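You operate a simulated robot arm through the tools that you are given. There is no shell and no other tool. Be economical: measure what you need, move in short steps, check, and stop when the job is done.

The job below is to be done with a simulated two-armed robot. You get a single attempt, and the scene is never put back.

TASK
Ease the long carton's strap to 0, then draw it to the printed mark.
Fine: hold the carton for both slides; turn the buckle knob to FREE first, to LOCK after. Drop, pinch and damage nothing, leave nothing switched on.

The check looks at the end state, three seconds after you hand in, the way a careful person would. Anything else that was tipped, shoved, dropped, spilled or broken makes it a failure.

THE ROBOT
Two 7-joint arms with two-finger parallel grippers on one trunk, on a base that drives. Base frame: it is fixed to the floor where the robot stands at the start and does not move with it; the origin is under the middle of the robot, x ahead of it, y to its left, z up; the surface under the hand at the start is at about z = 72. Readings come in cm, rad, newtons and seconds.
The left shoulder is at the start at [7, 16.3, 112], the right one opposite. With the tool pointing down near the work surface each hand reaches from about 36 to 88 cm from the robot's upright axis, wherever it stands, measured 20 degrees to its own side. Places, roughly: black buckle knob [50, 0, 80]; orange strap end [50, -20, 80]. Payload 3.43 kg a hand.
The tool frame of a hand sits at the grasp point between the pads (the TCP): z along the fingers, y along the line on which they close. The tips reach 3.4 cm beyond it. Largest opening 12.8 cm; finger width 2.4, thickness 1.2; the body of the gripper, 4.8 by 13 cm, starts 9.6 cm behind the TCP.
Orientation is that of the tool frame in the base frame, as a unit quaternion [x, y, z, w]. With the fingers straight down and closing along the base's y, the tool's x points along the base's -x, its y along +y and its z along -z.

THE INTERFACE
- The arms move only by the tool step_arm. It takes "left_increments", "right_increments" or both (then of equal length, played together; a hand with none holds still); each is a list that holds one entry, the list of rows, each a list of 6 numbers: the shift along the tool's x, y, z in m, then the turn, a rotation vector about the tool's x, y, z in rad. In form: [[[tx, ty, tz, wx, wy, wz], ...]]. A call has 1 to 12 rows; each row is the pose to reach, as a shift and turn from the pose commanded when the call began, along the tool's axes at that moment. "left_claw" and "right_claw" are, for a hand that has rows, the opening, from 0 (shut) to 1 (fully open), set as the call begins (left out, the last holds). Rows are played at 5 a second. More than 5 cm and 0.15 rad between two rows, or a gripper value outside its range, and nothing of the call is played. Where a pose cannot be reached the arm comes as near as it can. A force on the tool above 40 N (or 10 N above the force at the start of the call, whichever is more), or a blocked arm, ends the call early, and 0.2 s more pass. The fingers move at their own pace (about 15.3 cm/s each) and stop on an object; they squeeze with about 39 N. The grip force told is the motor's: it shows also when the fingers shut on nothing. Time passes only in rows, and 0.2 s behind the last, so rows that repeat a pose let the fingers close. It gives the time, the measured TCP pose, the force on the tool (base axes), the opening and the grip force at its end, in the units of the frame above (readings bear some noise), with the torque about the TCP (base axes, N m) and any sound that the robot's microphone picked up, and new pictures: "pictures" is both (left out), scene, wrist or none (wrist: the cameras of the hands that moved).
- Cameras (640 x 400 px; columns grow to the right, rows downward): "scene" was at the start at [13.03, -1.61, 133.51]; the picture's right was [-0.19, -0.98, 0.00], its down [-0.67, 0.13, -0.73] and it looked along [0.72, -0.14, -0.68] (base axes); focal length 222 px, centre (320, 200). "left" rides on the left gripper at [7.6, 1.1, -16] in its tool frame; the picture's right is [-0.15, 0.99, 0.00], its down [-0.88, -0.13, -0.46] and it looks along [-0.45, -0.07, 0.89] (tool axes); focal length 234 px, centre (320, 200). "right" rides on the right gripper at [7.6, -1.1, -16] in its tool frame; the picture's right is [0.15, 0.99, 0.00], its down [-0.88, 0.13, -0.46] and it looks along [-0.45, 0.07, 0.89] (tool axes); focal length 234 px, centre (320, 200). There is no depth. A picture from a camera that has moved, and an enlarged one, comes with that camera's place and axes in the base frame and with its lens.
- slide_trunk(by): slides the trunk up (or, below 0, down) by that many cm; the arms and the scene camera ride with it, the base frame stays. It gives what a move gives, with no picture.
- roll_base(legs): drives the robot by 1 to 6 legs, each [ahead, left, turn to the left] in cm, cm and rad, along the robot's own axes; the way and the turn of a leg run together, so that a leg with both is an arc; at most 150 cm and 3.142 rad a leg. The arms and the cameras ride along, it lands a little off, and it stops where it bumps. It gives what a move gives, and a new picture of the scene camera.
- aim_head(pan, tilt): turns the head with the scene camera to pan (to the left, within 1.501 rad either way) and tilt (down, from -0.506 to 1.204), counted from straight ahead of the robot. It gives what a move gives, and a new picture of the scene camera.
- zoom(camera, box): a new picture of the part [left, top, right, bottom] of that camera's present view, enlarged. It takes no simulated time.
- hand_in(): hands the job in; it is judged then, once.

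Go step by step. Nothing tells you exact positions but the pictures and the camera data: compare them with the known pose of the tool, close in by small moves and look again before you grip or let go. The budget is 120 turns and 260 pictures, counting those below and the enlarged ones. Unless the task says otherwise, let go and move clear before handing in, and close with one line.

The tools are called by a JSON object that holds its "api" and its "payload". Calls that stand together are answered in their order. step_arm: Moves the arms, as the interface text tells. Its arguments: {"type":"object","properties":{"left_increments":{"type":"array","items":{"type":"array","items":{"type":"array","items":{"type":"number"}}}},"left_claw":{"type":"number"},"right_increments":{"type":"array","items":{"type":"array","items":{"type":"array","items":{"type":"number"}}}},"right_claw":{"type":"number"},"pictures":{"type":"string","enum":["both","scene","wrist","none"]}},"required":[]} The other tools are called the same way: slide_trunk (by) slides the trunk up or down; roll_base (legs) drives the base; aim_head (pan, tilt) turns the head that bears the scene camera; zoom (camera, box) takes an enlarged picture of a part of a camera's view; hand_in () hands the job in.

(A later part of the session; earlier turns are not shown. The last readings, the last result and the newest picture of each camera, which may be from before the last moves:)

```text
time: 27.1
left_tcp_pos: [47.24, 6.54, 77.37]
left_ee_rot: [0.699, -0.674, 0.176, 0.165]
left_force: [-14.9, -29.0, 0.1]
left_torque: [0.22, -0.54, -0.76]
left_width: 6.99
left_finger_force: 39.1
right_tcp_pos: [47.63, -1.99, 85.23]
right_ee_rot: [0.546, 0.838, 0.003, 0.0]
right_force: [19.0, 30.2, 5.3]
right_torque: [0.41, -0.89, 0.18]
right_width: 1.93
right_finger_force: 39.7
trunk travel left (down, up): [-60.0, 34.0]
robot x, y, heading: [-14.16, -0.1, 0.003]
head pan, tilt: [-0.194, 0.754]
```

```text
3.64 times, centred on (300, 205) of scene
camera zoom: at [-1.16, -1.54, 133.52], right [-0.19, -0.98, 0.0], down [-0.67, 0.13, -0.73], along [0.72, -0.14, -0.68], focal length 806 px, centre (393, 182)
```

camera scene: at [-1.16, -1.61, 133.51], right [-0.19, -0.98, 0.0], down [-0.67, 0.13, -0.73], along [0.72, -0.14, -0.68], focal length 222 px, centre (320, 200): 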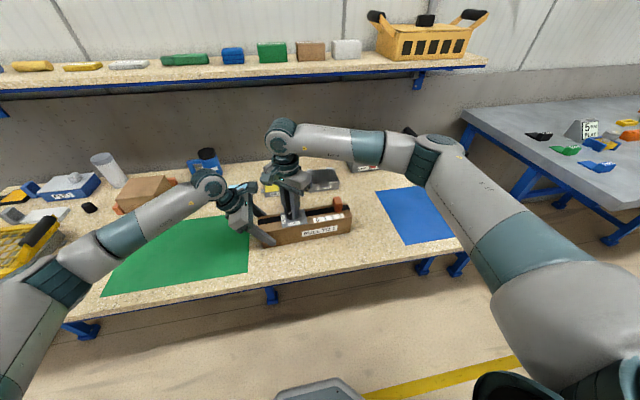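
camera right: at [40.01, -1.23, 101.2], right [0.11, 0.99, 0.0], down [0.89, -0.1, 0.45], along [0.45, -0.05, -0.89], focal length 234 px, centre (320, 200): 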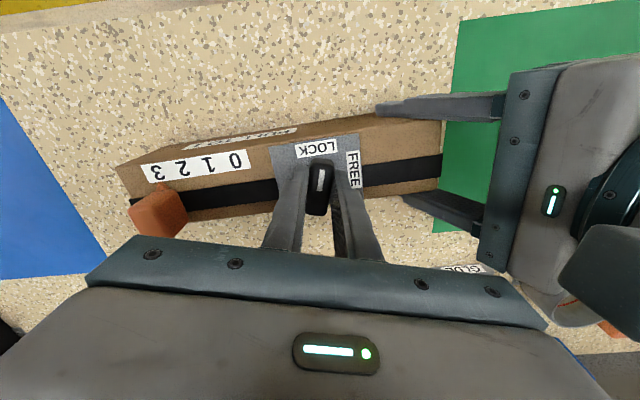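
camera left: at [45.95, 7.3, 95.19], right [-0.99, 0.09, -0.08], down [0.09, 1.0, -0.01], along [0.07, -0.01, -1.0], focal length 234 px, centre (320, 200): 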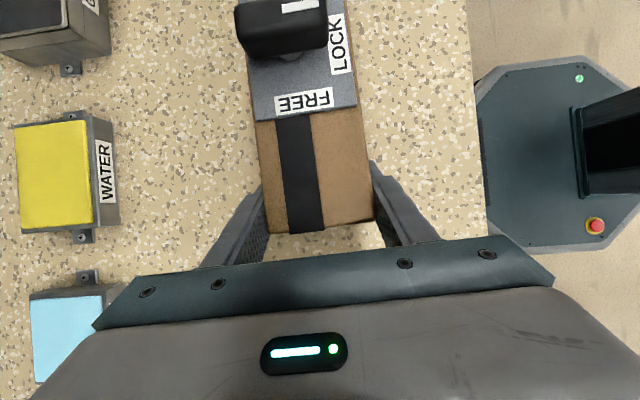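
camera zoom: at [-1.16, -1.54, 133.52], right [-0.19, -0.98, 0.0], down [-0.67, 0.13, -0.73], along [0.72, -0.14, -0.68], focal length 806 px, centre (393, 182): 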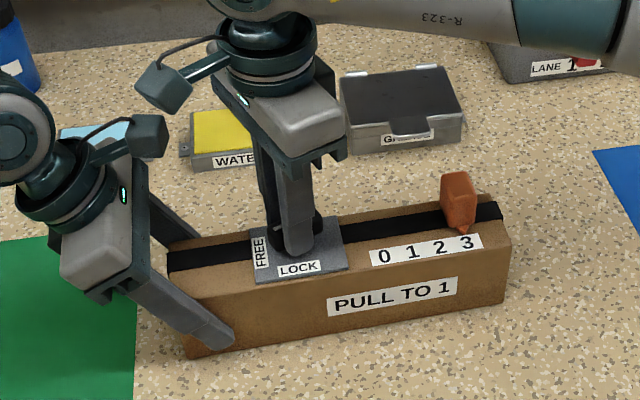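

The force comes from a small offset from the pivot, since it points away from the other hand. I'll shift by about 3 mm to relieve it before turning further.

{"api": "step_arm", "payload": {"right_increments": [[[0.0008, 0.0012, 0, 0, 0, 0], [0.0016, 0.0024, 0, 0, 0, 0], [0.0016, 0.0024, 0, 0, 0, 0]]], "pictures": "none"}}

```text
time: 27.9
left_tcp_pos: [47.16, 6.63, 77.47]
left_ee_rot: [0.699, -0.673, 0.175, 0.163]
left_force: [-10.7, -21.9, -2.4]
left_torque: [-0.58, -0.01, -1.07]
left_width: 6.99
left_finger_force: 39.4
right_tcp_pos: [47.64, -1.96, 85.26]
right_ee_rot: [0.546, 0.838, 0.002, -0.001]
right_force: [10.2, 14.9, 14.9]
right_torque: [1.26, -0.28, 0.11]
right_width: 1.95
right_finger_force: 39.4
trunk travel left (down, up): [-60.0, 34.0]
robot x, y, heading: [-14.16, -0.0, 0.002]
head pan, tilt: [-0.194, 0.754]
```

The load is dropping. One more small relief including a slight lift, then a partial turn.

{"api": "step_arm", "payload": {"right_increments": [[[0.0006, 0.0011, -0.001, 0, 0, 0], [0.0006, 0.0011, -0.001, 0, 0, 0.08], [0.0006, 0.0011, -0.001, 0, 0, 0.16], [0.0006, 0.0011, -0.001, 0, 0, 0.16]]], "pictures": "none"}}

```text
time: 28.9
left_tcp_pos: [47.37, 6.69, 77.49]
left_ee_rot: [0.7, -0.673, 0.175, 0.163]
left_force: [-10.8, -6.0, 4.1]
left_torque: [0.06, -0.03, -0.96]
left_width: 7.0
left_finger_force: 38.7
right_tcp_pos: [47.87, -1.71, 85.29]
right_ee_rot: [0.611, 0.791, -0.001, 0.0]
right_force: [9.8, 6.6, -1.1]
right_torque: [0.67, -0.63, 0.04]
right_width: 1.94
right_finger_force: 39.4
trunk travel left (down, up): [-60.0, 34.0]
robot x, y, heading: [-14.03, 0.0, 0.007]
head pan, tilt: [-0.194, 0.754]
```

{"api": "step_arm", "payload": {"right_increments": [[[0.0003, 0.0007, 0, 0, 0, 0.07], [0.0003, 0.0007, 0, 0, 0, 0.14], [0.0003, 0.0007, 0, 0, 0, 0.215], [0.0003, 0.0007, 0, 0, 0, 0.215]]]}}

{"api": "zoom", "payload": {"camera": "scene", "box": [240, 180, 340, 250]}}

```text
time: 29.9
left_tcp_pos: [47.48, 6.61, 77.55]
left_ee_rot: [0.7, -0.673, 0.176, 0.163]
left_force: [-5.8, 4.7, 9.3]
left_torque: [-1.0, 0.13, -0.56]
left_width: 7.02
left_finger_force: 39.1
right_tcp_pos: [47.91, -1.69, 85.18]
right_ee_rot: [0.693, 0.721, -0.001, 0.0]
right_force: [7.2, -5.5, -7.3]
right_torque: [0.13, -0.67, 0.03]
right_width: 1.95
right_finger_force: 38.8
trunk travel left (down, up): [-60.0, 34.0]
robot x, y, heading: [-14.36, 0.09, 0.003]
head pan, tilt: [-0.194, 0.754]
camera scene: at [-1.13, -1.6, 133.51], right [-0.19, -0.98, 0.0], down [-0.67, 0.13, -0.73], along [0.72, -0.14, -0.68], focal length 222 px, centre (320, 200)
camera right: at [46.57, 5.83, 101.22], right [0.98, 0.19, 0.0], down [0.17, -0.87, 0.46], along [0.08, -0.45, -0.89], focal length 234 px, centre (320, 200)
```

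scene: 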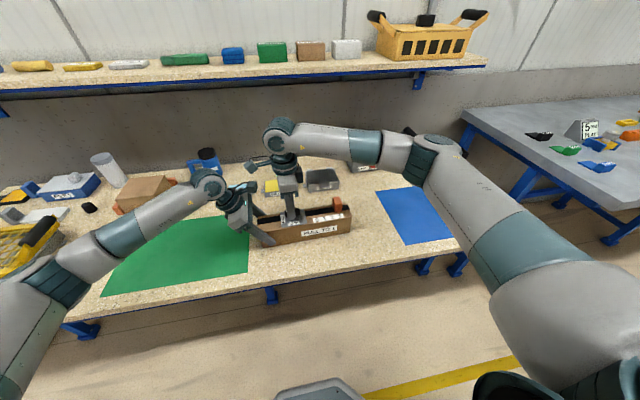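
right: 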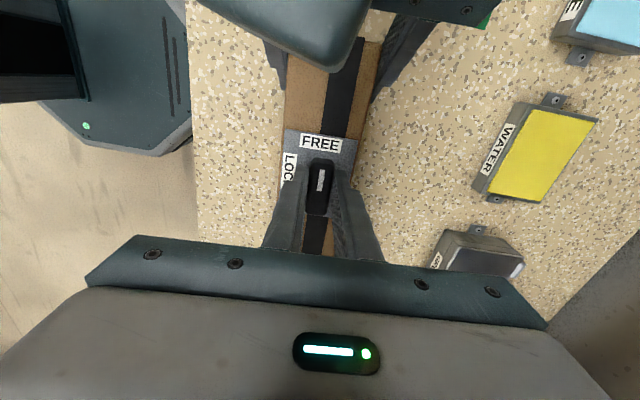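

```text
5.71 times, centred on (290, 215) of scene
camera zoom: at [-1.13, -1.6, 133.51], right [-0.19, -0.98, 0.0], down [-0.67, 0.13, -0.73], along [0.72, -0.14, -0.68], focal length 1267 px, centre (491, 114)
```

zoom: 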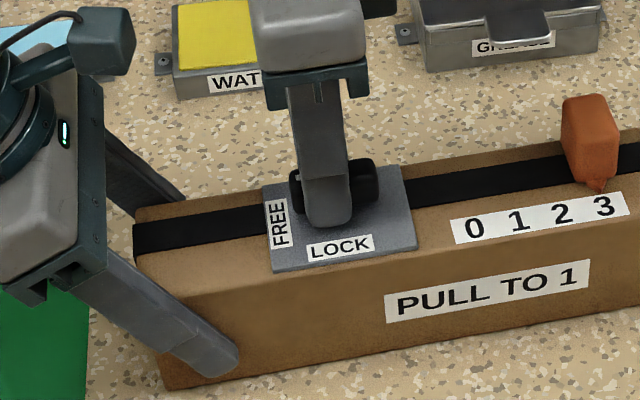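

The knob now points to FREE. I'll open the right hand and rise straight up.

{"api": "step_arm", "payload": {"right_increments": [[[0, 0, 0, 0, 0, 0], [0, 0, 0, 0, 0, 0], [0, 0, -0.03, 0, 0, 0], [0, 0, -0.07, 0, 0, 0], [0, 0, -0.1, 0, 0, 0], [0, 0, -0.1, 0, 0, 0]]], "right_claw": 0.45, "pictures": "wrist"}}

{"api": "zoom", "payload": {"camera": "scene", "box": [240, 180, 340, 250]}}

```text
time: 31.3
left_tcp_pos: [47.31, 6.65, 77.41]
left_ee_rot: [0.7, -0.673, 0.174, 0.163]
left_force: [0.7, 1.8, 2.0]
left_torque: [0.6, 0.2, -0.1]
left_width: 6.95
left_finger_force: 39.3
right_tcp_pos: [47.98, -1.61, 95.68]
right_ee_rot: [0.692, 0.722, 0.0, 0.0]
right_force: [0.3, -0.8, 0.2]
right_torque: [0.01, 0.0, -0.02]
right_width: 5.8
right_finger_force: 0.0
trunk travel left (down, up): [-60.0, 34.0]
robot x, y, heading: [-14.45, -0.16, 0.004]
head pan, tilt: [-0.194, 0.754]
camera right: at [46.5, 5.88, 111.65], right [0.98, 0.19, 0.0], down [0.17, -0.87, 0.46], along [0.09, -0.45, -0.89], focal length 234 px, centre (320, 200)
```

right: 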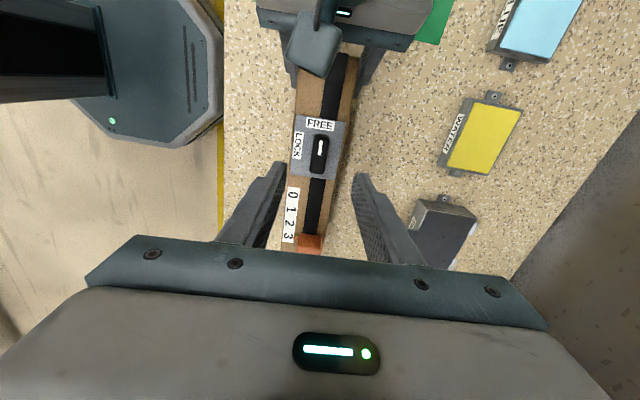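

```text
5.71 times, centred on (290, 215) of scene
camera zoom: at [-1.17, -1.58, 133.51], right [-0.19, -0.98, 0.0], down [-0.67, 0.13, -0.73], along [0.72, -0.14, -0.68], focal length 1267 px, centre (491, 114)
```

zoom: 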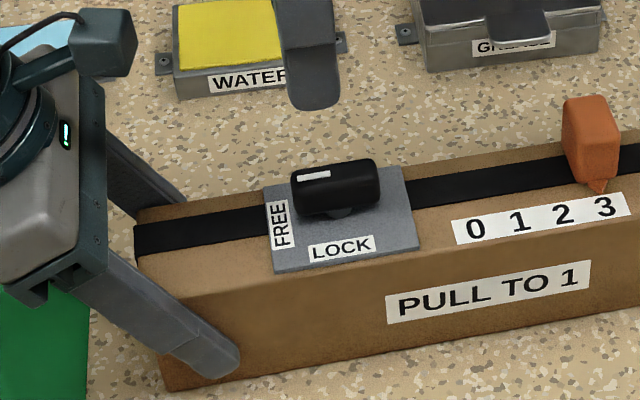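

The knob reads FREE. Now I'll turn the right hand back and move it to hover above the orange strap end, which sits at 3, near (48.2, -17.3).

{"api": "step_arm", "payload": {"right_increments": [[[-0.014, -0.0005, -0.008, 0, 0, -0.143], [-0.028, -0.001, -0.016, 0, 0, -0.286], [-0.042, -0.0015, -0.023, 0, 0, -0.429], [-0.057, -0.002, -0.023, 0, 0, -0.571], [-0.071, -0.0025, -0.023, 0, 0, -0.714], [-0.085, -0.003, -0.023, 0, 0, -0.857], [-0.1, -0.0035, -0.023, 0, 0, -1.0], [-0.114, -0.004, -0.023, 0, 0, -1.142], [-0.128, -0.0045, -0.023, 0, 0, -1.285], [-0.143, -0.005, -0.023, 0, 0, -1.428], [-0.157, -0.005, -0.023, 0, 0, -1.571], [-0.157, -0.005, -0.023, 0, 0, -1.571]]], "right_claw": 0.5}}

{"api": "zoom", "payload": {"camera": "right", "box": [200, 60, 480, 235]}}

```text
time: 33.9
left_tcp_pos: [47.2, 6.63, 77.5]
left_ee_rot: [0.7, -0.673, 0.175, 0.163]
left_force: [-0.1, -0.2, -0.4]
left_torque: [0.38, 0.09, 0.02]
left_width: 6.96
left_finger_force: 38.9
right_tcp_pos: [48.02, -17.35, 97.75]
right_ee_rot: [-0.021, 1.0, 0.001, 0.0]
right_force: [-0.4, 0.7, -0.6]
right_torque: [0.01, 0.0, -0.03]
right_width: 6.4
right_finger_force: 0.1
trunk travel left (down, up): [-60.0, 34.0]
robot x, y, heading: [-14.32, 0.18, 0.001]
head pan, tilt: [-0.194, 0.754]
camera scene: at [-1.14, -1.59, 133.51], right [-0.19, -0.98, 0.0], down [-0.67, 0.13, -0.73], along [0.72, -0.14, -0.68], focal length 222 px, centre (320, 200)
camera right: at [40.48, -18.81, 113.7], right [-0.19, 0.98, 0.0], down [0.87, 0.17, 0.46], along [0.45, 0.09, -0.89], focal length 234 px, centre (320, 200)
```

scene: 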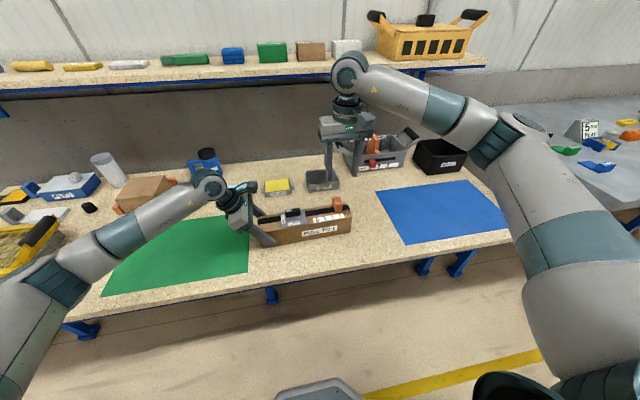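
right: 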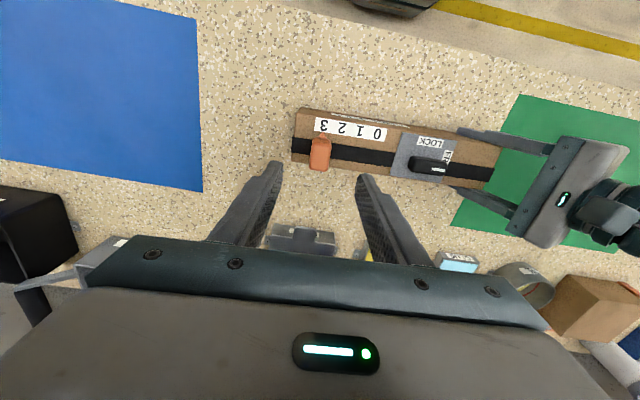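

```text
2.29 times, centred on (340, 148) of right
camera zoom: at [40.48, -18.81, 113.7], right [-0.19, 0.98, 0.0], down [0.87, 0.17, 0.46], along [0.45, 0.09, -0.89], focal length 535 px, centre (274, 320)
```

zoom: 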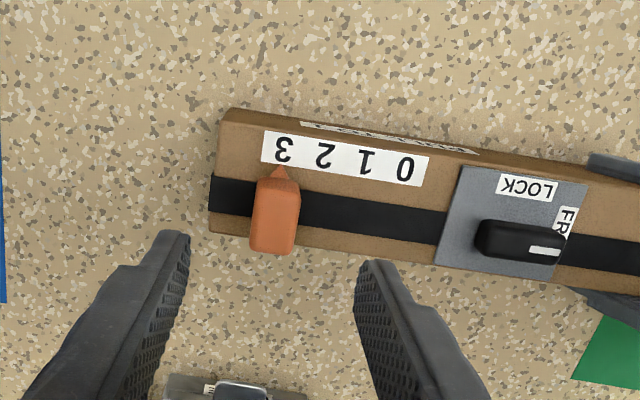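

The hand is aligned over the orange block, which is about 2.6 cm wide. I'll lower to just above it.

{"api": "step_arm", "payload": {"right_increments": [[[-0.003, 0, 0.035, 0, 0, 0], [-0.003, 0, 0.07, 0, 0, 0], [-0.003, 0, 0.088, 0, 0, 0], [-0.003, 0, 0.088, 0, 0, 0]]], "pictures": "none"}}

{"api": "zoom", "payload": {"camera": "right", "box": [180, 60, 460, 240]}}

{"api": "zoom", "payload": {"camera": "scene", "box": [290, 170, 390, 240]}}

```text
time: 34.9
left_tcp_pos: [47.27, 6.79, 77.45]
left_ee_rot: [0.7, -0.673, 0.175, 0.163]
left_force: [-0.2, -0.8, -0.4]
left_torque: [0.1, 0.08, -0.15]
left_width: 6.95
left_finger_force: 39.3
right_tcp_pos: [47.93, -17.35, 88.72]
right_ee_rot: [-0.021, 1.0, 0.0, 0.0]
right_force: [0.5, 0.1, -0.1]
right_torque: [0.0, 0.01, 0.02]
right_width: 6.4
right_finger_force: 0.1
trunk travel left (down, up): [-60.0, 34.0]
robot x, y, heading: [-14.48, -0.06, 0.004]
head pan, tilt: [-0.194, 0.754]
```

```text
2.22 times, centred on (320, 150) of right
camera zoom: at [40.63, -18.85, 104.7], right [-0.19, 0.98, 0.0], down [0.87, 0.17, 0.46], along [0.45, 0.09, -0.89], focal length 520 px, centre (320, 311)
```

zoom: 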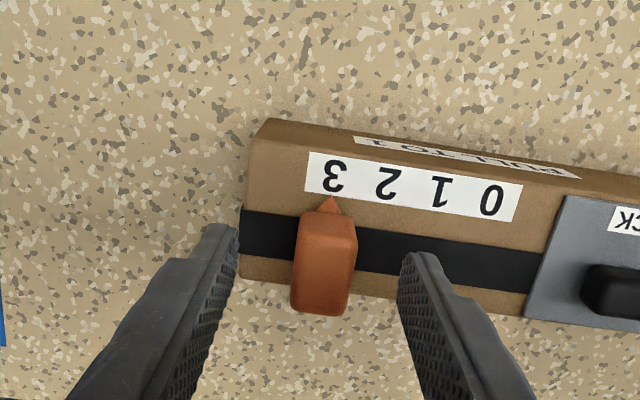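

```text
5.71 times, centred on (340, 205) of scene
camera zoom: at [-1.15, -1.59, 133.51], right [-0.19, -0.98, 0.0], down [-0.67, 0.13, -0.73], along [0.72, -0.14, -0.68], focal length 1267 px, centre (206, 171)
```

zoom: 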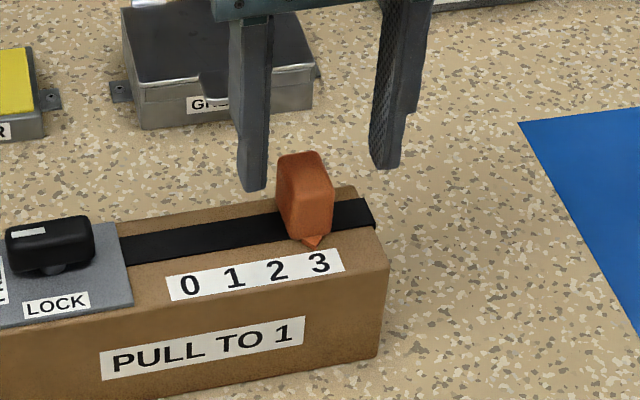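

I'll shift slightly to +x and +y and lower so the pads straddle the orange block just above the carton top.

{"api": "step_arm", "payload": {"right_increments": [[[-0.0036, 0.002, 0.01, 0, 0, 0], [-0.0036, 0.002, 0.025, 0, 0, 0], [-0.0036, 0.002, 0.039, 0, 0, 0], [-0.0036, 0.002, 0.039, 0, 0, 0]]], "pictures": "none"}}

{"api": "zoom", "payload": {"camera": "right", "box": [180, 60, 460, 240]}}

{"api": "zoom", "payload": {"camera": "scene", "box": [290, 170, 390, 240]}}

```text
time: 35.9
left_tcp_pos: [47.15, 6.64, 77.62]
left_ee_rot: [0.699, -0.673, 0.175, 0.163]
left_force: [-0.8, -0.3, -0.3]
left_torque: [-0.04, 0.09, -0.15]
left_width: 6.97
left_finger_force: 38.9
right_tcp_pos: [48.36, -17.26, 84.95]
right_ee_rot: [-0.021, 1.0, 0.0, 0.001]
right_force: [-0.2, -0.1, -0.3]
right_torque: [0.01, 0.0, -0.02]
right_width: 6.42
right_finger_force: 0.1
trunk travel left (down, up): [-60.0, 34.0]
robot x, y, heading: [-14.43, -0.31, -0.006]
head pan, tilt: [-0.194, 0.754]
```

```text
2.22 times, centred on (320, 150) of right
camera zoom: at [40.97, -18.65, 100.84], right [-0.19, 0.98, 0.0], down [0.87, 0.17, 0.46], along [0.45, 0.09, -0.89], focal length 520 px, centre (320, 311)
```

zoom: 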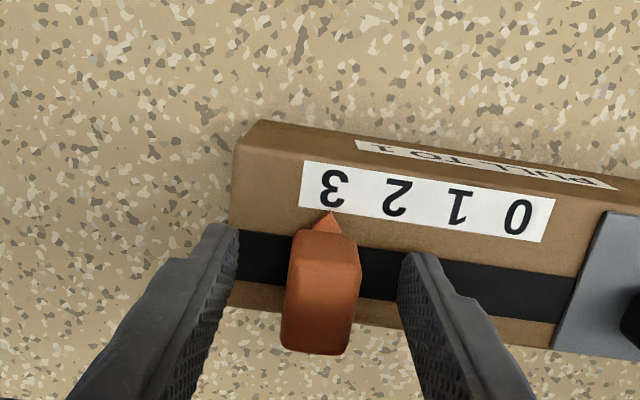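

```text
5.71 times, centred on (340, 205) of scene
camera zoom: at [-1.15, -1.59, 133.51], right [-0.19, -0.98, 0.0], down [-0.67, 0.13, -0.73], along [0.72, -0.14, -0.68], focal length 1267 px, centre (206, 171)
```

zoom: 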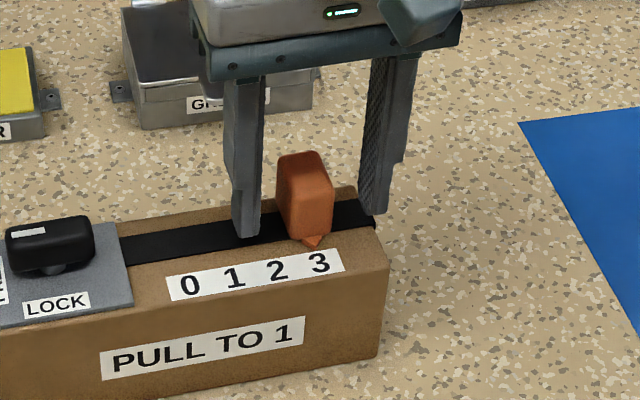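

The block is centred, so I'll close on it.

{"api": "step_arm", "payload": {"right_increments": [[[0, 0, 0, 0, 0, 0], [0, 0, 0, 0, 0, 0], [0, 0, 0, 0, 0, 0]]], "right_claw": 0, "pictures": "none"}}

{"api": "zoom", "payload": {"camera": "right", "box": [180, 60, 460, 240]}}

```text
time: 36.7
left_tcp_pos: [47.34, 6.78, 77.47]
left_ee_rot: [0.699, -0.673, 0.176, 0.163]
left_force: [0.1, -4.1, -0.4]
left_torque: [0.27, 0.02, 0.14]
left_width: 6.97
left_finger_force: 39.3
right_tcp_pos: [48.45, -16.99, 84.97]
right_ee_rot: [-0.02, 1.0, 0.0, -0.001]
right_force: [0.8, 3.8, 0.7]
right_torque: [0.01, 0.06, -0.24]
right_width: 2.51
right_finger_force: 38.5
trunk travel left (down, up): [-60.0, 34.0]
robot x, y, heading: [-14.34, -0.1, -0.001]
head pan, tilt: [-0.194, 0.754]
```

```text
2.22 times, centred on (320, 150) of right
camera zoom: at [40.97, -18.64, 100.84], right [-0.19, 0.98, 0.0], down [0.87, 0.17, 0.46], along [0.45, 0.09, -0.89], focal length 520 px, centre (320, 311)
```

zoom: 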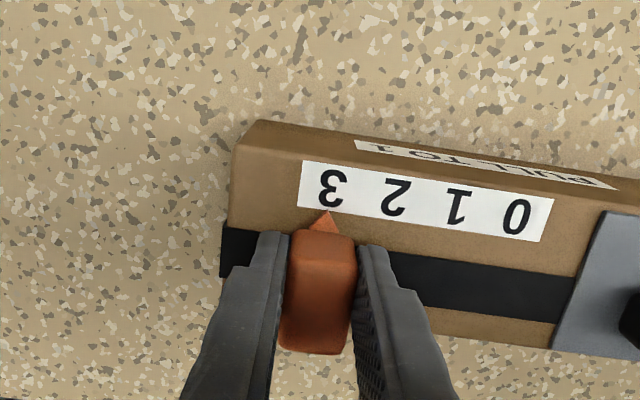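

Gripped, and the pointer is visible at 3. I'll slide gently toward 0 along the carton axis, starting with 2.5 cm.

{"api": "step_arm", "payload": {"right_increments": [[[0, 0.004, 0, 0, 0, 0], [0, 0.008, 0, 0, 0, 0], [0, 0.012, 0, 0, 0, 0], [0, 0.016, 0, 0, 0, 0], [0, 0.02, 0, 0, 0, 0], [0, 0.025, 0, 0, 0, 0]]], "pictures": "none"}}

{"api": "zoom", "payload": {"camera": "right", "box": [180, 60, 460, 240]}}

```text
time: 38.1
left_tcp_pos: [47.3, 6.76, 77.45]
left_ee_rot: [0.701, -0.672, 0.176, 0.163]
left_force: [5.2, 1.1, 0.8]
left_torque: [0.19, -0.13, 1.2]
left_width: 6.97
left_finger_force: 39.1
right_tcp_pos: [48.47, -14.57, 84.95]
right_ee_rot: [-0.021, 1.0, 0.0, -0.001]
right_force: [-5.6, -1.0, 0.0]
right_torque: [-0.36, 0.51, -0.07]
right_width: 2.49
right_finger_force: 39.4
trunk travel left (down, up): [-60.0, 34.0]
robot x, y, heading: [-14.14, -0.04, 0.0]
head pan, tilt: [-0.194, 0.754]
```

```text
2.22 times, centred on (320, 150) of right
camera zoom: at [41.07, -16.06, 100.87], right [-0.19, 0.98, 0.0], down [0.88, 0.17, 0.45], along [0.45, 0.09, -0.89], focal length 520 px, centre (320, 311)
```

zoom: 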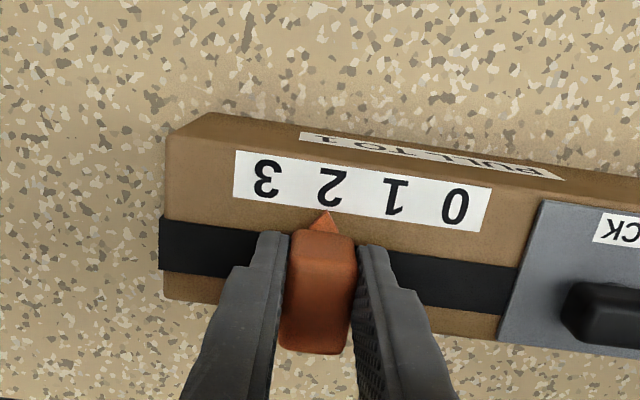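

The block moves freely and now reads 2. I'll continue with a slight -x correction.

{"api": "step_arm", "payload": {"right_increments": [[[0.0005, 0.005, 0, 0, 0, 0], [0.0005, 0.01, 0, 0, 0, 0], [0.0006, 0.015, 0, 0, 0, 0], [0.0006, 0.02, 0, 0, 0, 0], [0.0007, 0.025, 0, 0, 0, 0], [0.0008, 0.03, 0, 0, 0, 0], [0.0009, 0.035, 0, 0, 0, 0], [0.001, 0.04, 0, 0, 0, 0], [0.001, 0.04, 0, 0, 0, 0]]], "pictures": "none"}}

{"api": "zoom", "payload": {"camera": "right", "box": [180, 60, 460, 240]}}

```text
time: 40.1
left_tcp_pos: [47.36, 6.62, 77.45]
left_ee_rot: [0.7, -0.672, 0.175, 0.164]
left_force: [6.1, 0.6, 3.4]
left_torque: [-0.42, 0.51, 1.07]
left_width: 6.97
left_finger_force: 39.0
right_tcp_pos: [48.44, -10.67, 84.99]
right_ee_rot: [-0.022, 1.0, 0.0, 0.0]
right_force: [-6.4, -0.3, -2.7]
right_torque: [-0.29, -0.07, 0.03]
right_width: 2.5
right_finger_force: 39.2
trunk travel left (down, up): [-60.0, 34.0]
robot x, y, heading: [-14.06, 0.04, 0.004]
head pan, tilt: [-0.194, 0.754]
```

```text
2.22 times, centred on (320, 150) of right
camera zoom: at [40.93, -12.15, 100.91], right [-0.19, 0.98, 0.0], down [0.87, 0.17, 0.45], along [0.45, 0.09, -0.89], focal length 520 px, centre (320, 311)
```

zoom: 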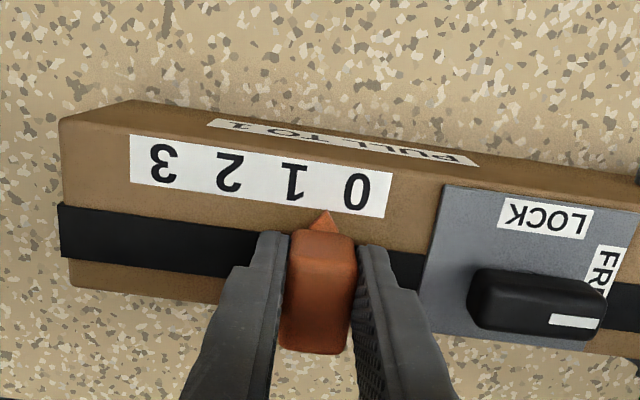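

The pointer is between 1 and 0 with about 1 cm to go. I'll ease it on with a small -x relief.

{"api": "step_arm", "payload": {"right_increments": [[[0.0004, 0.003, 0, 0, 0, 0], [0.0005, 0.006, 0, 0, 0, 0], [0.0006, 0.0085, 0, 0, 0, 0], [0.0006, 0.0105, 0, 0, 0, 0], [0.0006, 0.0105, 0, 0, 0, 0]]], "pictures": "none"}}

{"api": "zoom", "payload": {"camera": "right", "box": [250, 110, 390, 200]}}

{"api": "zoom", "payload": {"camera": "scene", "box": [270, 190, 360, 245]}}

```text
time: 41.3
left_tcp_pos: [47.18, 6.62, 77.47]
left_ee_rot: [0.699, -0.673, 0.177, 0.164]
left_force: [1.1, -0.3, 5.6]
left_torque: [-0.73, -0.2, 0.18]
left_width: 6.99
left_finger_force: 39.2
right_tcp_pos: [48.36, -9.68, 85.0]
right_ee_rot: [-0.021, 1.0, 0.0, 0.0]
right_force: [-1.7, -0.3, -5.3]
right_torque: [-0.35, 0.22, 0.02]
right_width: 2.48
right_finger_force: 38.4
trunk travel left (down, up): [-60.0, 34.0]
robot x, y, heading: [-13.94, 0.06, -0.0]
head pan, tilt: [-0.194, 0.754]
```

```text
4.44 times, centred on (320, 155) of right
camera zoom: at [40.81, -11.15, 100.92], right [-0.19, 0.98, 0.0], down [0.87, 0.17, 0.46], along [0.45, 0.09, -0.89], focal length 1041 px, centre (320, 400)
```

zoom: 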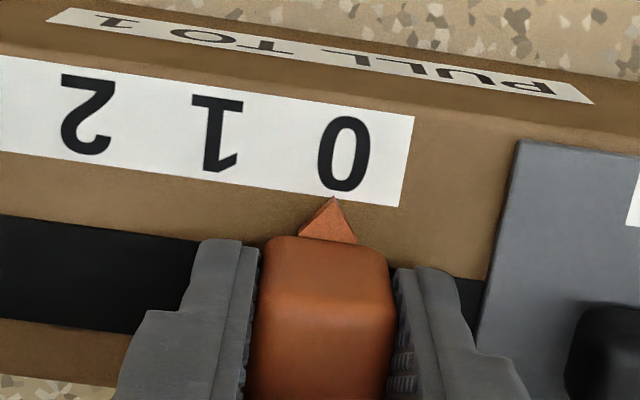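

```text
7.11 times, centred on (315, 218) of scene
camera zoom: at [-1.12, -1.59, 133.5], right [-0.19, -0.98, 0.0], down [-0.67, 0.13, -0.73], along [0.72, -0.14, -0.68], focal length 1577 px, centre (356, 76)
```

zoom: 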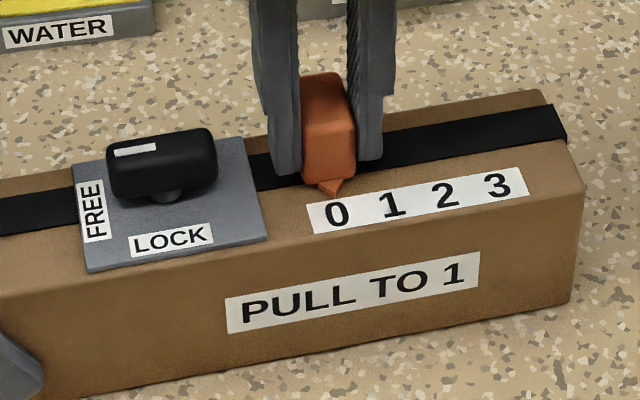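

The pointer is about 1 mm short of the centre of 0. I'll nudge it on by that.

{"api": "step_arm", "payload": {"right_increments": [[[0.0001, 0.0006, -0.0003, 0, 0, 0], [0.0001, 0.0012, -0.0005, 0, 0, 0], [0.0001, 0.0012, -0.0005, 0, 0, 0]]], "pictures": "none"}}

{"api": "zoom", "payload": {"camera": "right", "box": [250, 110, 390, 200]}}

```text
time: 42.1
left_tcp_pos: [47.21, 6.67, 77.41]
left_ee_rot: [0.7, -0.673, 0.176, 0.163]
left_force: [-3.4, 1.7, 5.5]
left_torque: [-0.72, -0.57, -0.64]
left_width: 6.95
left_finger_force: 38.8
right_tcp_pos: [48.19, -9.57, 84.9]
right_ee_rot: [-0.021, 1.0, 0.0, 0.0]
right_force: [4.4, -2.0, -4.5]
right_torque: [-0.26, 0.27, -0.02]
right_width: 2.5
right_finger_force: 39.4
trunk travel left (down, up): [-60.0, 34.0]
robot x, y, heading: [-13.99, 0.26, -0.001]
head pan, tilt: [-0.194, 0.754]
```

```text
4.44 times, centred on (320, 155) of right
camera zoom: at [40.76, -11.01, 100.88], right [-0.19, 0.98, 0.0], down [0.87, 0.17, 0.46], along [0.45, 0.08, -0.89], focal length 1041 px, centre (320, 400)
```

zoom: 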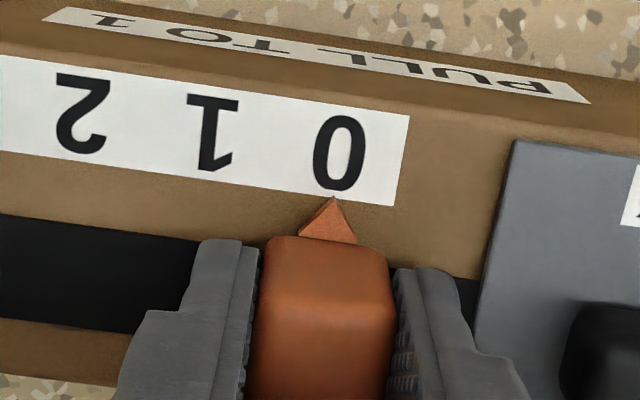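

Now exactly at 0. I'll dwell briefly there, then draw the block back toward 1, about 2.5 cm.

{"api": "step_arm", "payload": {"right_increments": [[[-0.0003, 0, 0, 0, 0, 0], [-0.0003, -0.004, 0, 0, 0, 0], [-0.0004, -0.008, 0, 0, 0, 0], [-0.0005, -0.012, 0, 0, 0, 0], [-0.0006, -0.016, 0, 0, 0, 0], [-0.0007, -0.02, 0, 0, 0, 0], [-0.0007, -0.024, 0, 0, 0, 0], [-0.0007, -0.024, 0, 0, 0, 0]]], "pictures": "none"}}

{"api": "zoom", "payload": {"camera": "right", "box": [250, 110, 390, 200]}}

{"api": "zoom", "payload": {"camera": "scene", "box": [290, 195, 360, 240]}}

```text
time: 43.9
left_tcp_pos: [47.36, 6.82, 77.55]
left_ee_rot: [0.7, -0.673, 0.175, 0.163]
left_force: [-1.3, 0.2, 4.9]
left_torque: [-1.03, 0.54, -0.37]
left_width: 6.96
left_finger_force: 39.3
right_tcp_pos: [48.44, -12.02, 84.94]
right_ee_rot: [-0.021, 1.0, -0.001, -0.001]
right_force: [0.7, 0.4, -4.6]
right_torque: [-0.1, -0.66, 0.07]
right_width: 2.48
right_finger_force: 39.0
trunk travel left (down, up): [-60.0, 34.0]
robot x, y, heading: [-14.16, 0.15, -0.0]
head pan, tilt: [-0.194, 0.754]
```

```text
4.44 times, centred on (320, 155) of right
camera zoom: at [40.97, -13.43, 100.91], right [-0.19, 0.98, 0.0], down [0.88, 0.17, 0.45], along [0.45, 0.08, -0.89], focal length 1041 px, centre (320, 400)
```

zoom: 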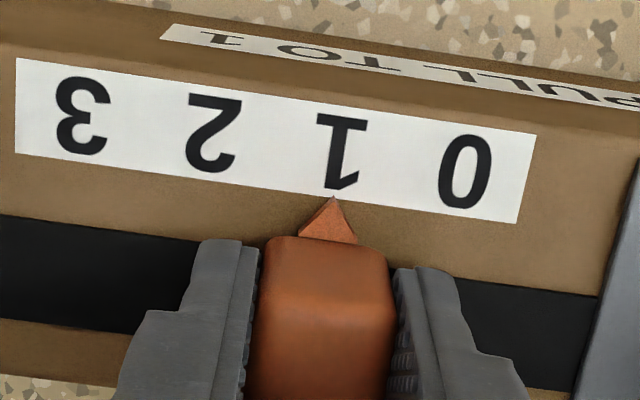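

```text
8.89 times, centred on (325, 218) of scene
camera zoom: at [-1.12, -1.58, 133.5], right [-0.19, -0.98, 0.0], down [-0.67, 0.13, -0.73], along [0.72, -0.14, -0.68], focal length 1971 px, centre (276, 44)
```

zoom: 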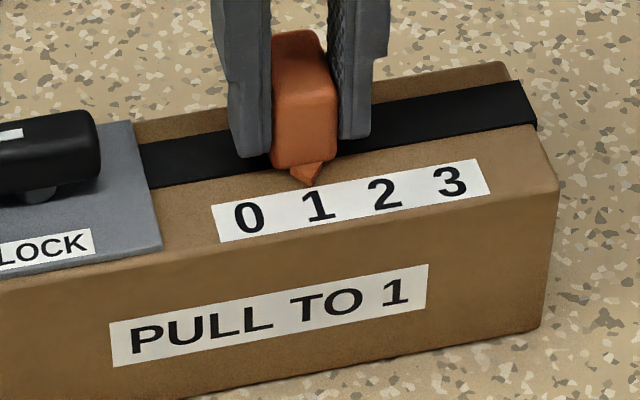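

The pointer is on 1 in both views, and the side loads are near zero. I'll open the right hand and check that the block stays.

{"api": "step_arm", "payload": {"right_increments": [[[0, 0, 0, 0, 0, 0], [0, 0, 0, 0, 0, 0]]], "right_claw": 0.4, "pictures": "none"}}

{"api": "zoom", "payload": {"camera": "right", "box": [250, 110, 390, 200]}}

```text
time: 44.5
left_tcp_pos: [47.35, 6.81, 77.47]
left_ee_rot: [0.7, -0.672, 0.175, 0.163]
left_force: [1.4, 0.8, 2.7]
left_torque: [0.52, 0.09, -0.06]
left_width: 6.97
left_finger_force: 39.4
right_tcp_pos: [48.46, -11.86, 84.97]
right_ee_rot: [-0.02, 1.0, 0.0, 0.0]
right_force: [-0.3, 0.2, 0.3]
right_torque: [0.01, -0.03, -0.03]
right_width: 5.1
right_finger_force: 0.0
trunk travel left (down, up): [-60.0, 34.0]
robot x, y, heading: [-14.6, 0.48, -0.003]
head pan, tilt: [-0.194, 0.754]
```

```text
4.44 times, centred on (320, 155) of right
camera zoom: at [40.94, -13.4, 100.97], right [-0.19, 0.98, 0.0], down [0.87, 0.17, 0.46], along [0.45, 0.09, -0.89], focal length 1041 px, centre (320, 400)
```

zoom: 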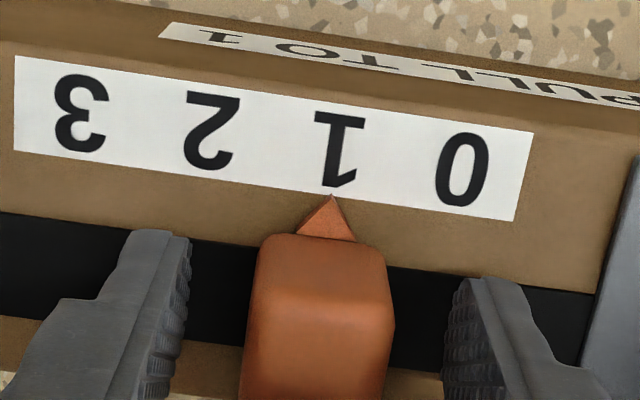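

It stays at 1. I'll rise clear, then swing and turn the right hand back over the knob.

{"api": "step_arm", "payload": {"right_increments": [[[0, 0, -0.03, 0, 0, 0], [0, 0, -0.07, 0, 0, 0], [0, 0, -0.11, 0, 0, 0], [0, 0, -0.11, 0, 0, 0]]], "pictures": "none"}}

{"api": "step_arm", "payload": {"right_increments": [[[0, 0.009, 0, 0, 0, 0.143], [0, 0.018, 0, 0, 0, 0.286], [0, 0.027, 0, 0, 0, 0.429], [0, 0.036, 0, 0, 0, 0.571], [0, 0.045, 0, 0, 0, 0.714], [0, 0.054, 0, 0, 0, 0.857], [0, 0.063, 0, 0, 0, 1.0], [0, 0.072, 0, 0, 0, 1.142], [0, 0.082, 0, 0, 0, 1.285], [0, 0.092, 0, 0, 0, 1.428], [0.0002, 0.102, 0, 0, 0, 1.571], [0.0002, 0.102, 0, 0, 0, 1.571]]], "right_claw": 0.45}}

{"api": "zoom", "payload": {"camera": "right", "box": [220, 80, 420, 210]}}

```text
time: 45.5
left_tcp_pos: [47.3, 6.71, 77.55]
left_ee_rot: [0.7, -0.673, 0.175, 0.164]
left_force: [-0.9, 2.0, 0.9]
left_torque: [0.54, 0.23, -0.04]
left_width: 6.98
left_finger_force: 39.3
right_tcp_pos: [48.31, -12.02, 95.97]
right_ee_rot: [-0.02, 1.0, 0.0, -0.001]
right_force: [-0.5, -0.4, -0.3]
right_torque: [-0.01, 0.0, 0.01]
right_width: 5.12
right_finger_force: 0.0
trunk travel left (down, up): [-60.0, 34.0]
robot x, y, heading: [-14.18, 0.18, -0.002]
head pan, tilt: [-0.194, 0.754]
```

```text
time: 48.1
left_tcp_pos: [47.37, 6.79, 77.46]
left_ee_rot: [0.7, -0.672, 0.175, 0.163]
left_force: [-0.4, 0.8, 0.6]
left_torque: [0.39, 0.09, 0.01]
left_width: 6.97
left_finger_force: 39.4
right_tcp_pos: [47.86, -1.71, 96.08]
right_ee_rot: [0.693, 0.721, 0.001, 0.0]
right_force: [0.6, -0.6, 0.1]
right_torque: [0.01, 0.0, 0.0]
right_width: 5.77
right_finger_force: 0.0
trunk travel left (down, up): [-60.0, 34.0]
robot x, y, heading: [-13.94, 0.13, 0.003]
head pan, tilt: [-0.194, 0.754]
camera scene: at [-1.13, -1.6, 133.51], right [-0.19, -0.98, 0.0], down [-0.67, 0.13, -0.73], along [0.72, -0.14, -0.68], focal length 222 px, centre (320, 200)
camera right: at [46.54, 5.77, 111.91], right [0.98, 0.19, 0.0], down [0.17, -0.87, 0.46], along [0.08, -0.45, -0.89], focal length 234 px, centre (320, 200)
```

scene: 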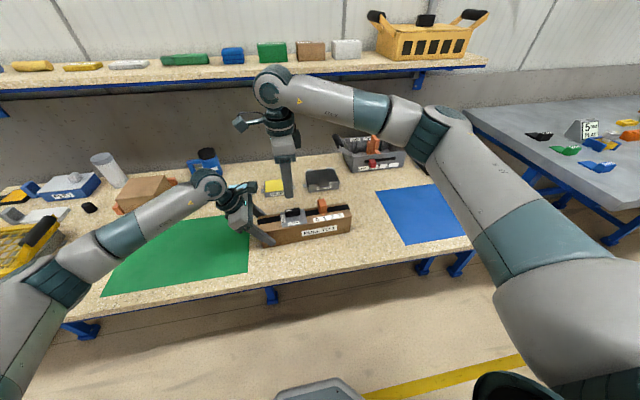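
right: 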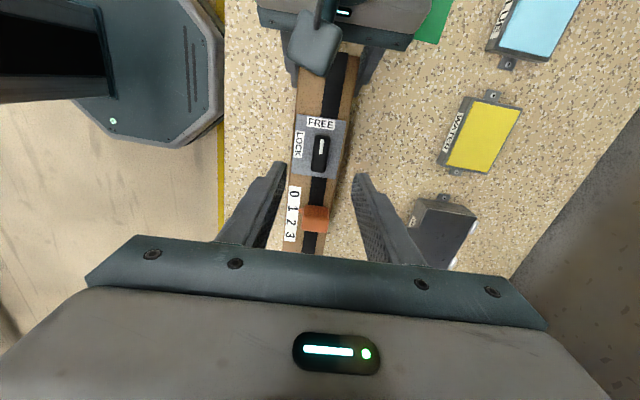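

```text
3.08 times, centred on (320, 145) of right
camera zoom: at [46.54, 5.77, 111.91], right [0.98, 0.19, 0.0], down [0.17, -0.87, 0.46], along [0.08, -0.45, -0.89], focal length 720 px, centre (320, 369)
```

zoom: 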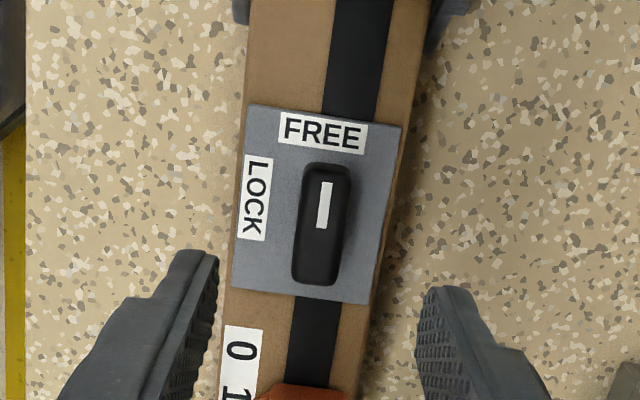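

The knob's true pivot works out to about (47.9, -2.1). I'll centre on it and lower to grip height.

{"api": "step_arm", "payload": {"right_increments": [[[-0.002, 0, 0.04, 0, 0, 0], [-0.0045, 0.0003, 0.075, 0, 0, 0], [-0.0045, 0.0003, 0.095, 0, 0, 0], [-0.0045, 0.0003, 0.108, 0, 0, 0], [-0.0045, 0.0003, 0.108, 0, 0, 0]]], "pictures": "none"}}

{"api": "zoom", "payload": {"camera": "right", "box": [220, 80, 420, 210]}}

{"api": "zoom", "payload": {"camera": "scene", "box": [240, 180, 340, 250]}}

```text
time: 49.3
left_tcp_pos: [47.17, 6.66, 77.55]
left_ee_rot: [0.7, -0.673, 0.175, 0.163]
left_force: [0.2, 0.6, -0.3]
left_torque: [0.4, 0.05, -0.03]
left_width: 6.99
left_finger_force: 39.8
right_tcp_pos: [47.89, -2.07, 85.05]
right_ee_rot: [0.692, 0.722, 0.0, 0.0]
right_force: [0.9, 0.3, 0.8]
right_torque: [-0.01, -0.03, 0.03]
right_width: 5.77
right_finger_force: 0.1
trunk travel left (down, up): [-60.0, 34.0]
robot x, y, heading: [-14.52, 0.04, 0.003]
head pan, tilt: [-0.194, 0.754]
```

```text
3.08 times, centred on (320, 145) of right
camera zoom: at [46.44, 5.42, 101.11], right [0.98, 0.19, 0.0], down [0.17, -0.87, 0.46], along [0.08, -0.45, -0.89], focal length 720 px, centre (320, 369)
```

zoom: 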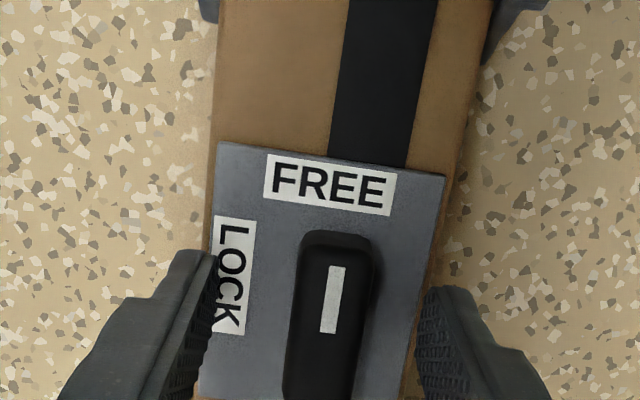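

```text
5.71 times, centred on (290, 215) of scene
camera zoom: at [-1.13, -1.59, 133.51], right [-0.19, -0.98, 0.0], down [-0.67, 0.13, -0.73], along [0.72, -0.14, -0.68], focal length 1267 px, centre (491, 114)
```

zoom: 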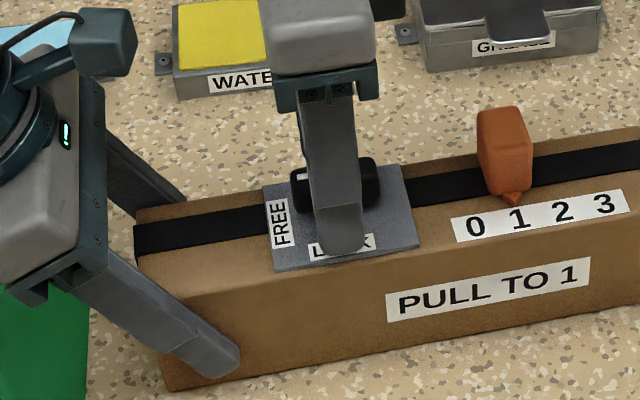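

The knob is about 2 mm to +x. I'll shift and close.

{"api": "step_arm", "payload": {"right_increments": [[[0, 0.002, 0, 0, 0, 0], [0, 0.002, 0, 0, 0, 0]]], "pictures": "none"}}

{"api": "step_arm", "payload": {"right_increments": [[[0, 0, 0, 0, 0, 0], [0, 0, 0, 0, 0, 0], [0, 0, 0, 0, 0, 0]]], "right_claw": 0, "pictures": "none"}}

```text
time: 49.9
left_tcp_pos: [47.26, 6.79, 77.55]
left_ee_rot: [0.7, -0.673, 0.176, 0.163]
left_force: [0.6, -0.5, 0.2]
left_torque: [0.39, 0.05, 0.0]
left_width: 6.97
left_finger_force: 39.2
right_tcp_pos: [48.15, -2.03, 85.25]
right_ee_rot: [0.692, 0.722, 0.0, -0.001]
right_force: [-0.6, -1.3, 0.0]
right_torque: [-0.03, 0.01, 0.0]
right_width: 5.75
right_finger_force: 0.1
trunk travel left (down, up): [-60.0, 34.0]
robot x, y, heading: [-14.35, -0.16, 0.004]
head pan, tilt: [-0.194, 0.754]
```

```text
time: 50.7
left_tcp_pos: [47.26, 6.84, 77.41]
left_ee_rot: [0.7, -0.672, 0.175, 0.163]
left_force: [5.3, -1.6, 0.5]
left_torque: [0.24, 0.57, 0.45]
left_width: 6.97
left_finger_force: 38.8
right_tcp_pos: [48.08, -2.03, 85.2]
right_ee_rot: [0.692, 0.722, -0.001, 0.0]
right_force: [-4.3, 0.7, 0.6]
right_torque: [0.12, -0.18, 0.02]
right_width: 1.91
right_finger_force: 39.9
trunk travel left (down, up): [-60.0, 34.0]
robot x, y, heading: [-14.53, -0.06, -0.002]
head pan, tilt: [-0.194, 0.754]
```

Gripped with low load. I'll turn back counter-clockwise toward LOCK in stages.

{"api": "step_arm", "payload": {"right_increments": [[[0, -0.0004, 0, 0, 0, -0.1], [0, -0.0004, 0, 0, 0, -0.2], [0, -0.0004, 0, 0, 0, -0.3], [0, -0.0004, 0, 0, 0, -0.4], [0, -0.0004, 0, 0, 0, -0.4]]], "pictures": "none"}}

```text
time: 51.9
left_tcp_pos: [47.32, 6.62, 77.41]
left_ee_rot: [0.7, -0.673, 0.176, 0.163]
left_force: [10.8, -8.8, 0.4]
left_torque: [0.4, 0.84, 0.88]
left_width: 6.92
left_finger_force: 38.7
right_tcp_pos: [48.17, -2.14, 85.21]
right_ee_rot: [0.534, 0.846, 0.0, -0.001]
right_force: [-11.6, 8.4, 0.2]
right_torque: [0.28, 0.04, -0.01]
right_width: 1.9
right_finger_force: 39.4
trunk travel left (down, up): [-60.0, 34.0]
robot x, y, heading: [-14.35, -0.01, -0.003]
head pan, tilt: [-0.194, 0.754]
```

{"api": "step_arm", "payload": {"right_increments": [[[0.001, -0.0006, 0, 0, 0, 0], [0.001, -0.0006, 0, 0, 0, -0.1], [0.001, -0.0006, 0, 0, 0, -0.2], [0.001, -0.0006, 0, 0, 0, -0.3], [0.001, -0.0006, 0, 0, 0, -0.4], [0.001, -0.0006, 0, 0, 0, -0.4]]], "pictures": "none"}}

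```text
time: 53.3
left_tcp_pos: [47.25, 6.84, 77.54]
left_ee_rot: [0.7, -0.673, 0.175, 0.163]
left_force: [15.2, -0.9, 0.6]
left_torque: [-0.92, 1.51, 0.91]
left_width: 6.97
left_finger_force: 39.1
right_tcp_pos: [48.08, -2.16, 85.14]
right_ee_rot: [0.356, 0.935, -0.001, 0.0]
right_force: [-17.4, 1.0, 1.4]
right_torque: [-0.13, 0.16, -0.05]
right_width: 1.95
right_finger_force: 38.9
trunk travel left (down, up): [-60.0, 34.0]
robot x, y, heading: [-13.91, -0.1, 0.002]
head pan, tilt: [-0.194, 0.754]
```

{"api": "step_arm", "payload": {"right_increments": [[[0.0012, -0.001, 0, 0, 0, 0], [0.0012, -0.001, 0, 0, 0, -0.1], [0.0012, -0.001, 0, 0, 0, -0.2], [0.0012, -0.001, 0, 0, 0, -0.3], [0.0012, -0.001, 0, 0, 0, -0.4], [0.0012, -0.001, 0, 0, 0, -0.4]]], "pictures": "none"}}

```text
time: 54.7
left_tcp_pos: [47.31, 6.72, 77.48]
left_ee_rot: [0.7, -0.672, 0.175, 0.164]
left_force: [6.5, 10.6, 3.9]
left_torque: [-1.2, 0.76, 0.79]
left_width: 6.98
left_finger_force: 39.4
right_tcp_pos: [48.0, -2.21, 85.11]
right_ee_rot: [0.163, 0.987, -0.001, -0.001]
right_force: [-5.6, -10.4, -1.7]
right_torque: [-0.31, -0.36, -0.03]
right_width: 1.92
right_finger_force: 39.0
trunk travel left (down, up): [-60.0, 34.0]
robot x, y, heading: [-14.17, -0.22, 0.005]
head pan, tilt: [-0.194, 0.754]
```

{"api": "step_arm", "payload": {"right_increments": [[[0.0003, -0.001, 0, 0, 0, 0], [0.0003, -0.001, 0, 0, 0, -0.1], [0.0003, -0.001, 0, 0, 0, -0.2], [0.0003, -0.001, 0, 0, 0, -0.3], [0.0003, -0.001, 0, 0, 0, -0.372], [0.0003, -0.001, 0, 0, 0, -0.372]]], "pictures": "none"}}

{"api": "zoom", "payload": {"camera": "right", "box": [180, 60, 460, 240]}}

```text
time: 56.1
left_tcp_pos: [47.25, 6.7, 77.4]
left_ee_rot: [0.701, -0.672, 0.174, 0.163]
left_force: [-5.2, 13.5, 8.4]
left_torque: [-1.11, 0.78, -0.36]
left_width: 6.97
left_finger_force: 38.9
right_tcp_pos: [47.85, -2.21, 85.18]
right_ee_rot: [-0.022, 1.0, 0.0, 0.0]
right_force: [5.1, -13.4, -7.9]
right_torque: [-0.55, -1.16, -0.04]
right_width: 1.93
right_finger_force: 39.1
trunk travel left (down, up): [-60.0, 34.0]
robot x, y, heading: [-14.36, -0.18, 0.005]
head pan, tilt: [-0.194, 0.754]
```

```text
2.22 times, centred on (320, 150) of right
camera zoom: at [40.34, -3.7, 101.17], right [-0.19, 0.98, 0.0], down [0.87, 0.17, 0.46], along [0.45, 0.09, -0.89], focal length 520 px, centre (320, 311)
```

zoom: 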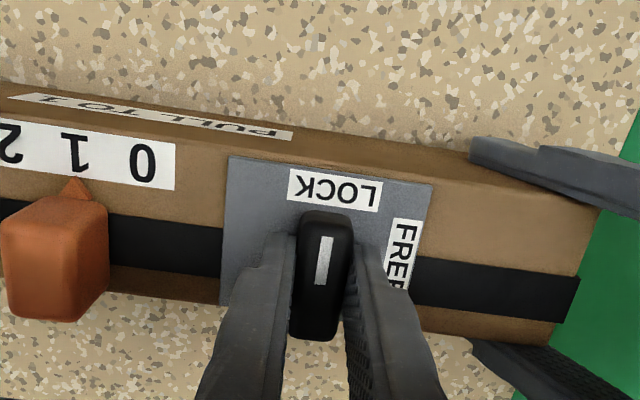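

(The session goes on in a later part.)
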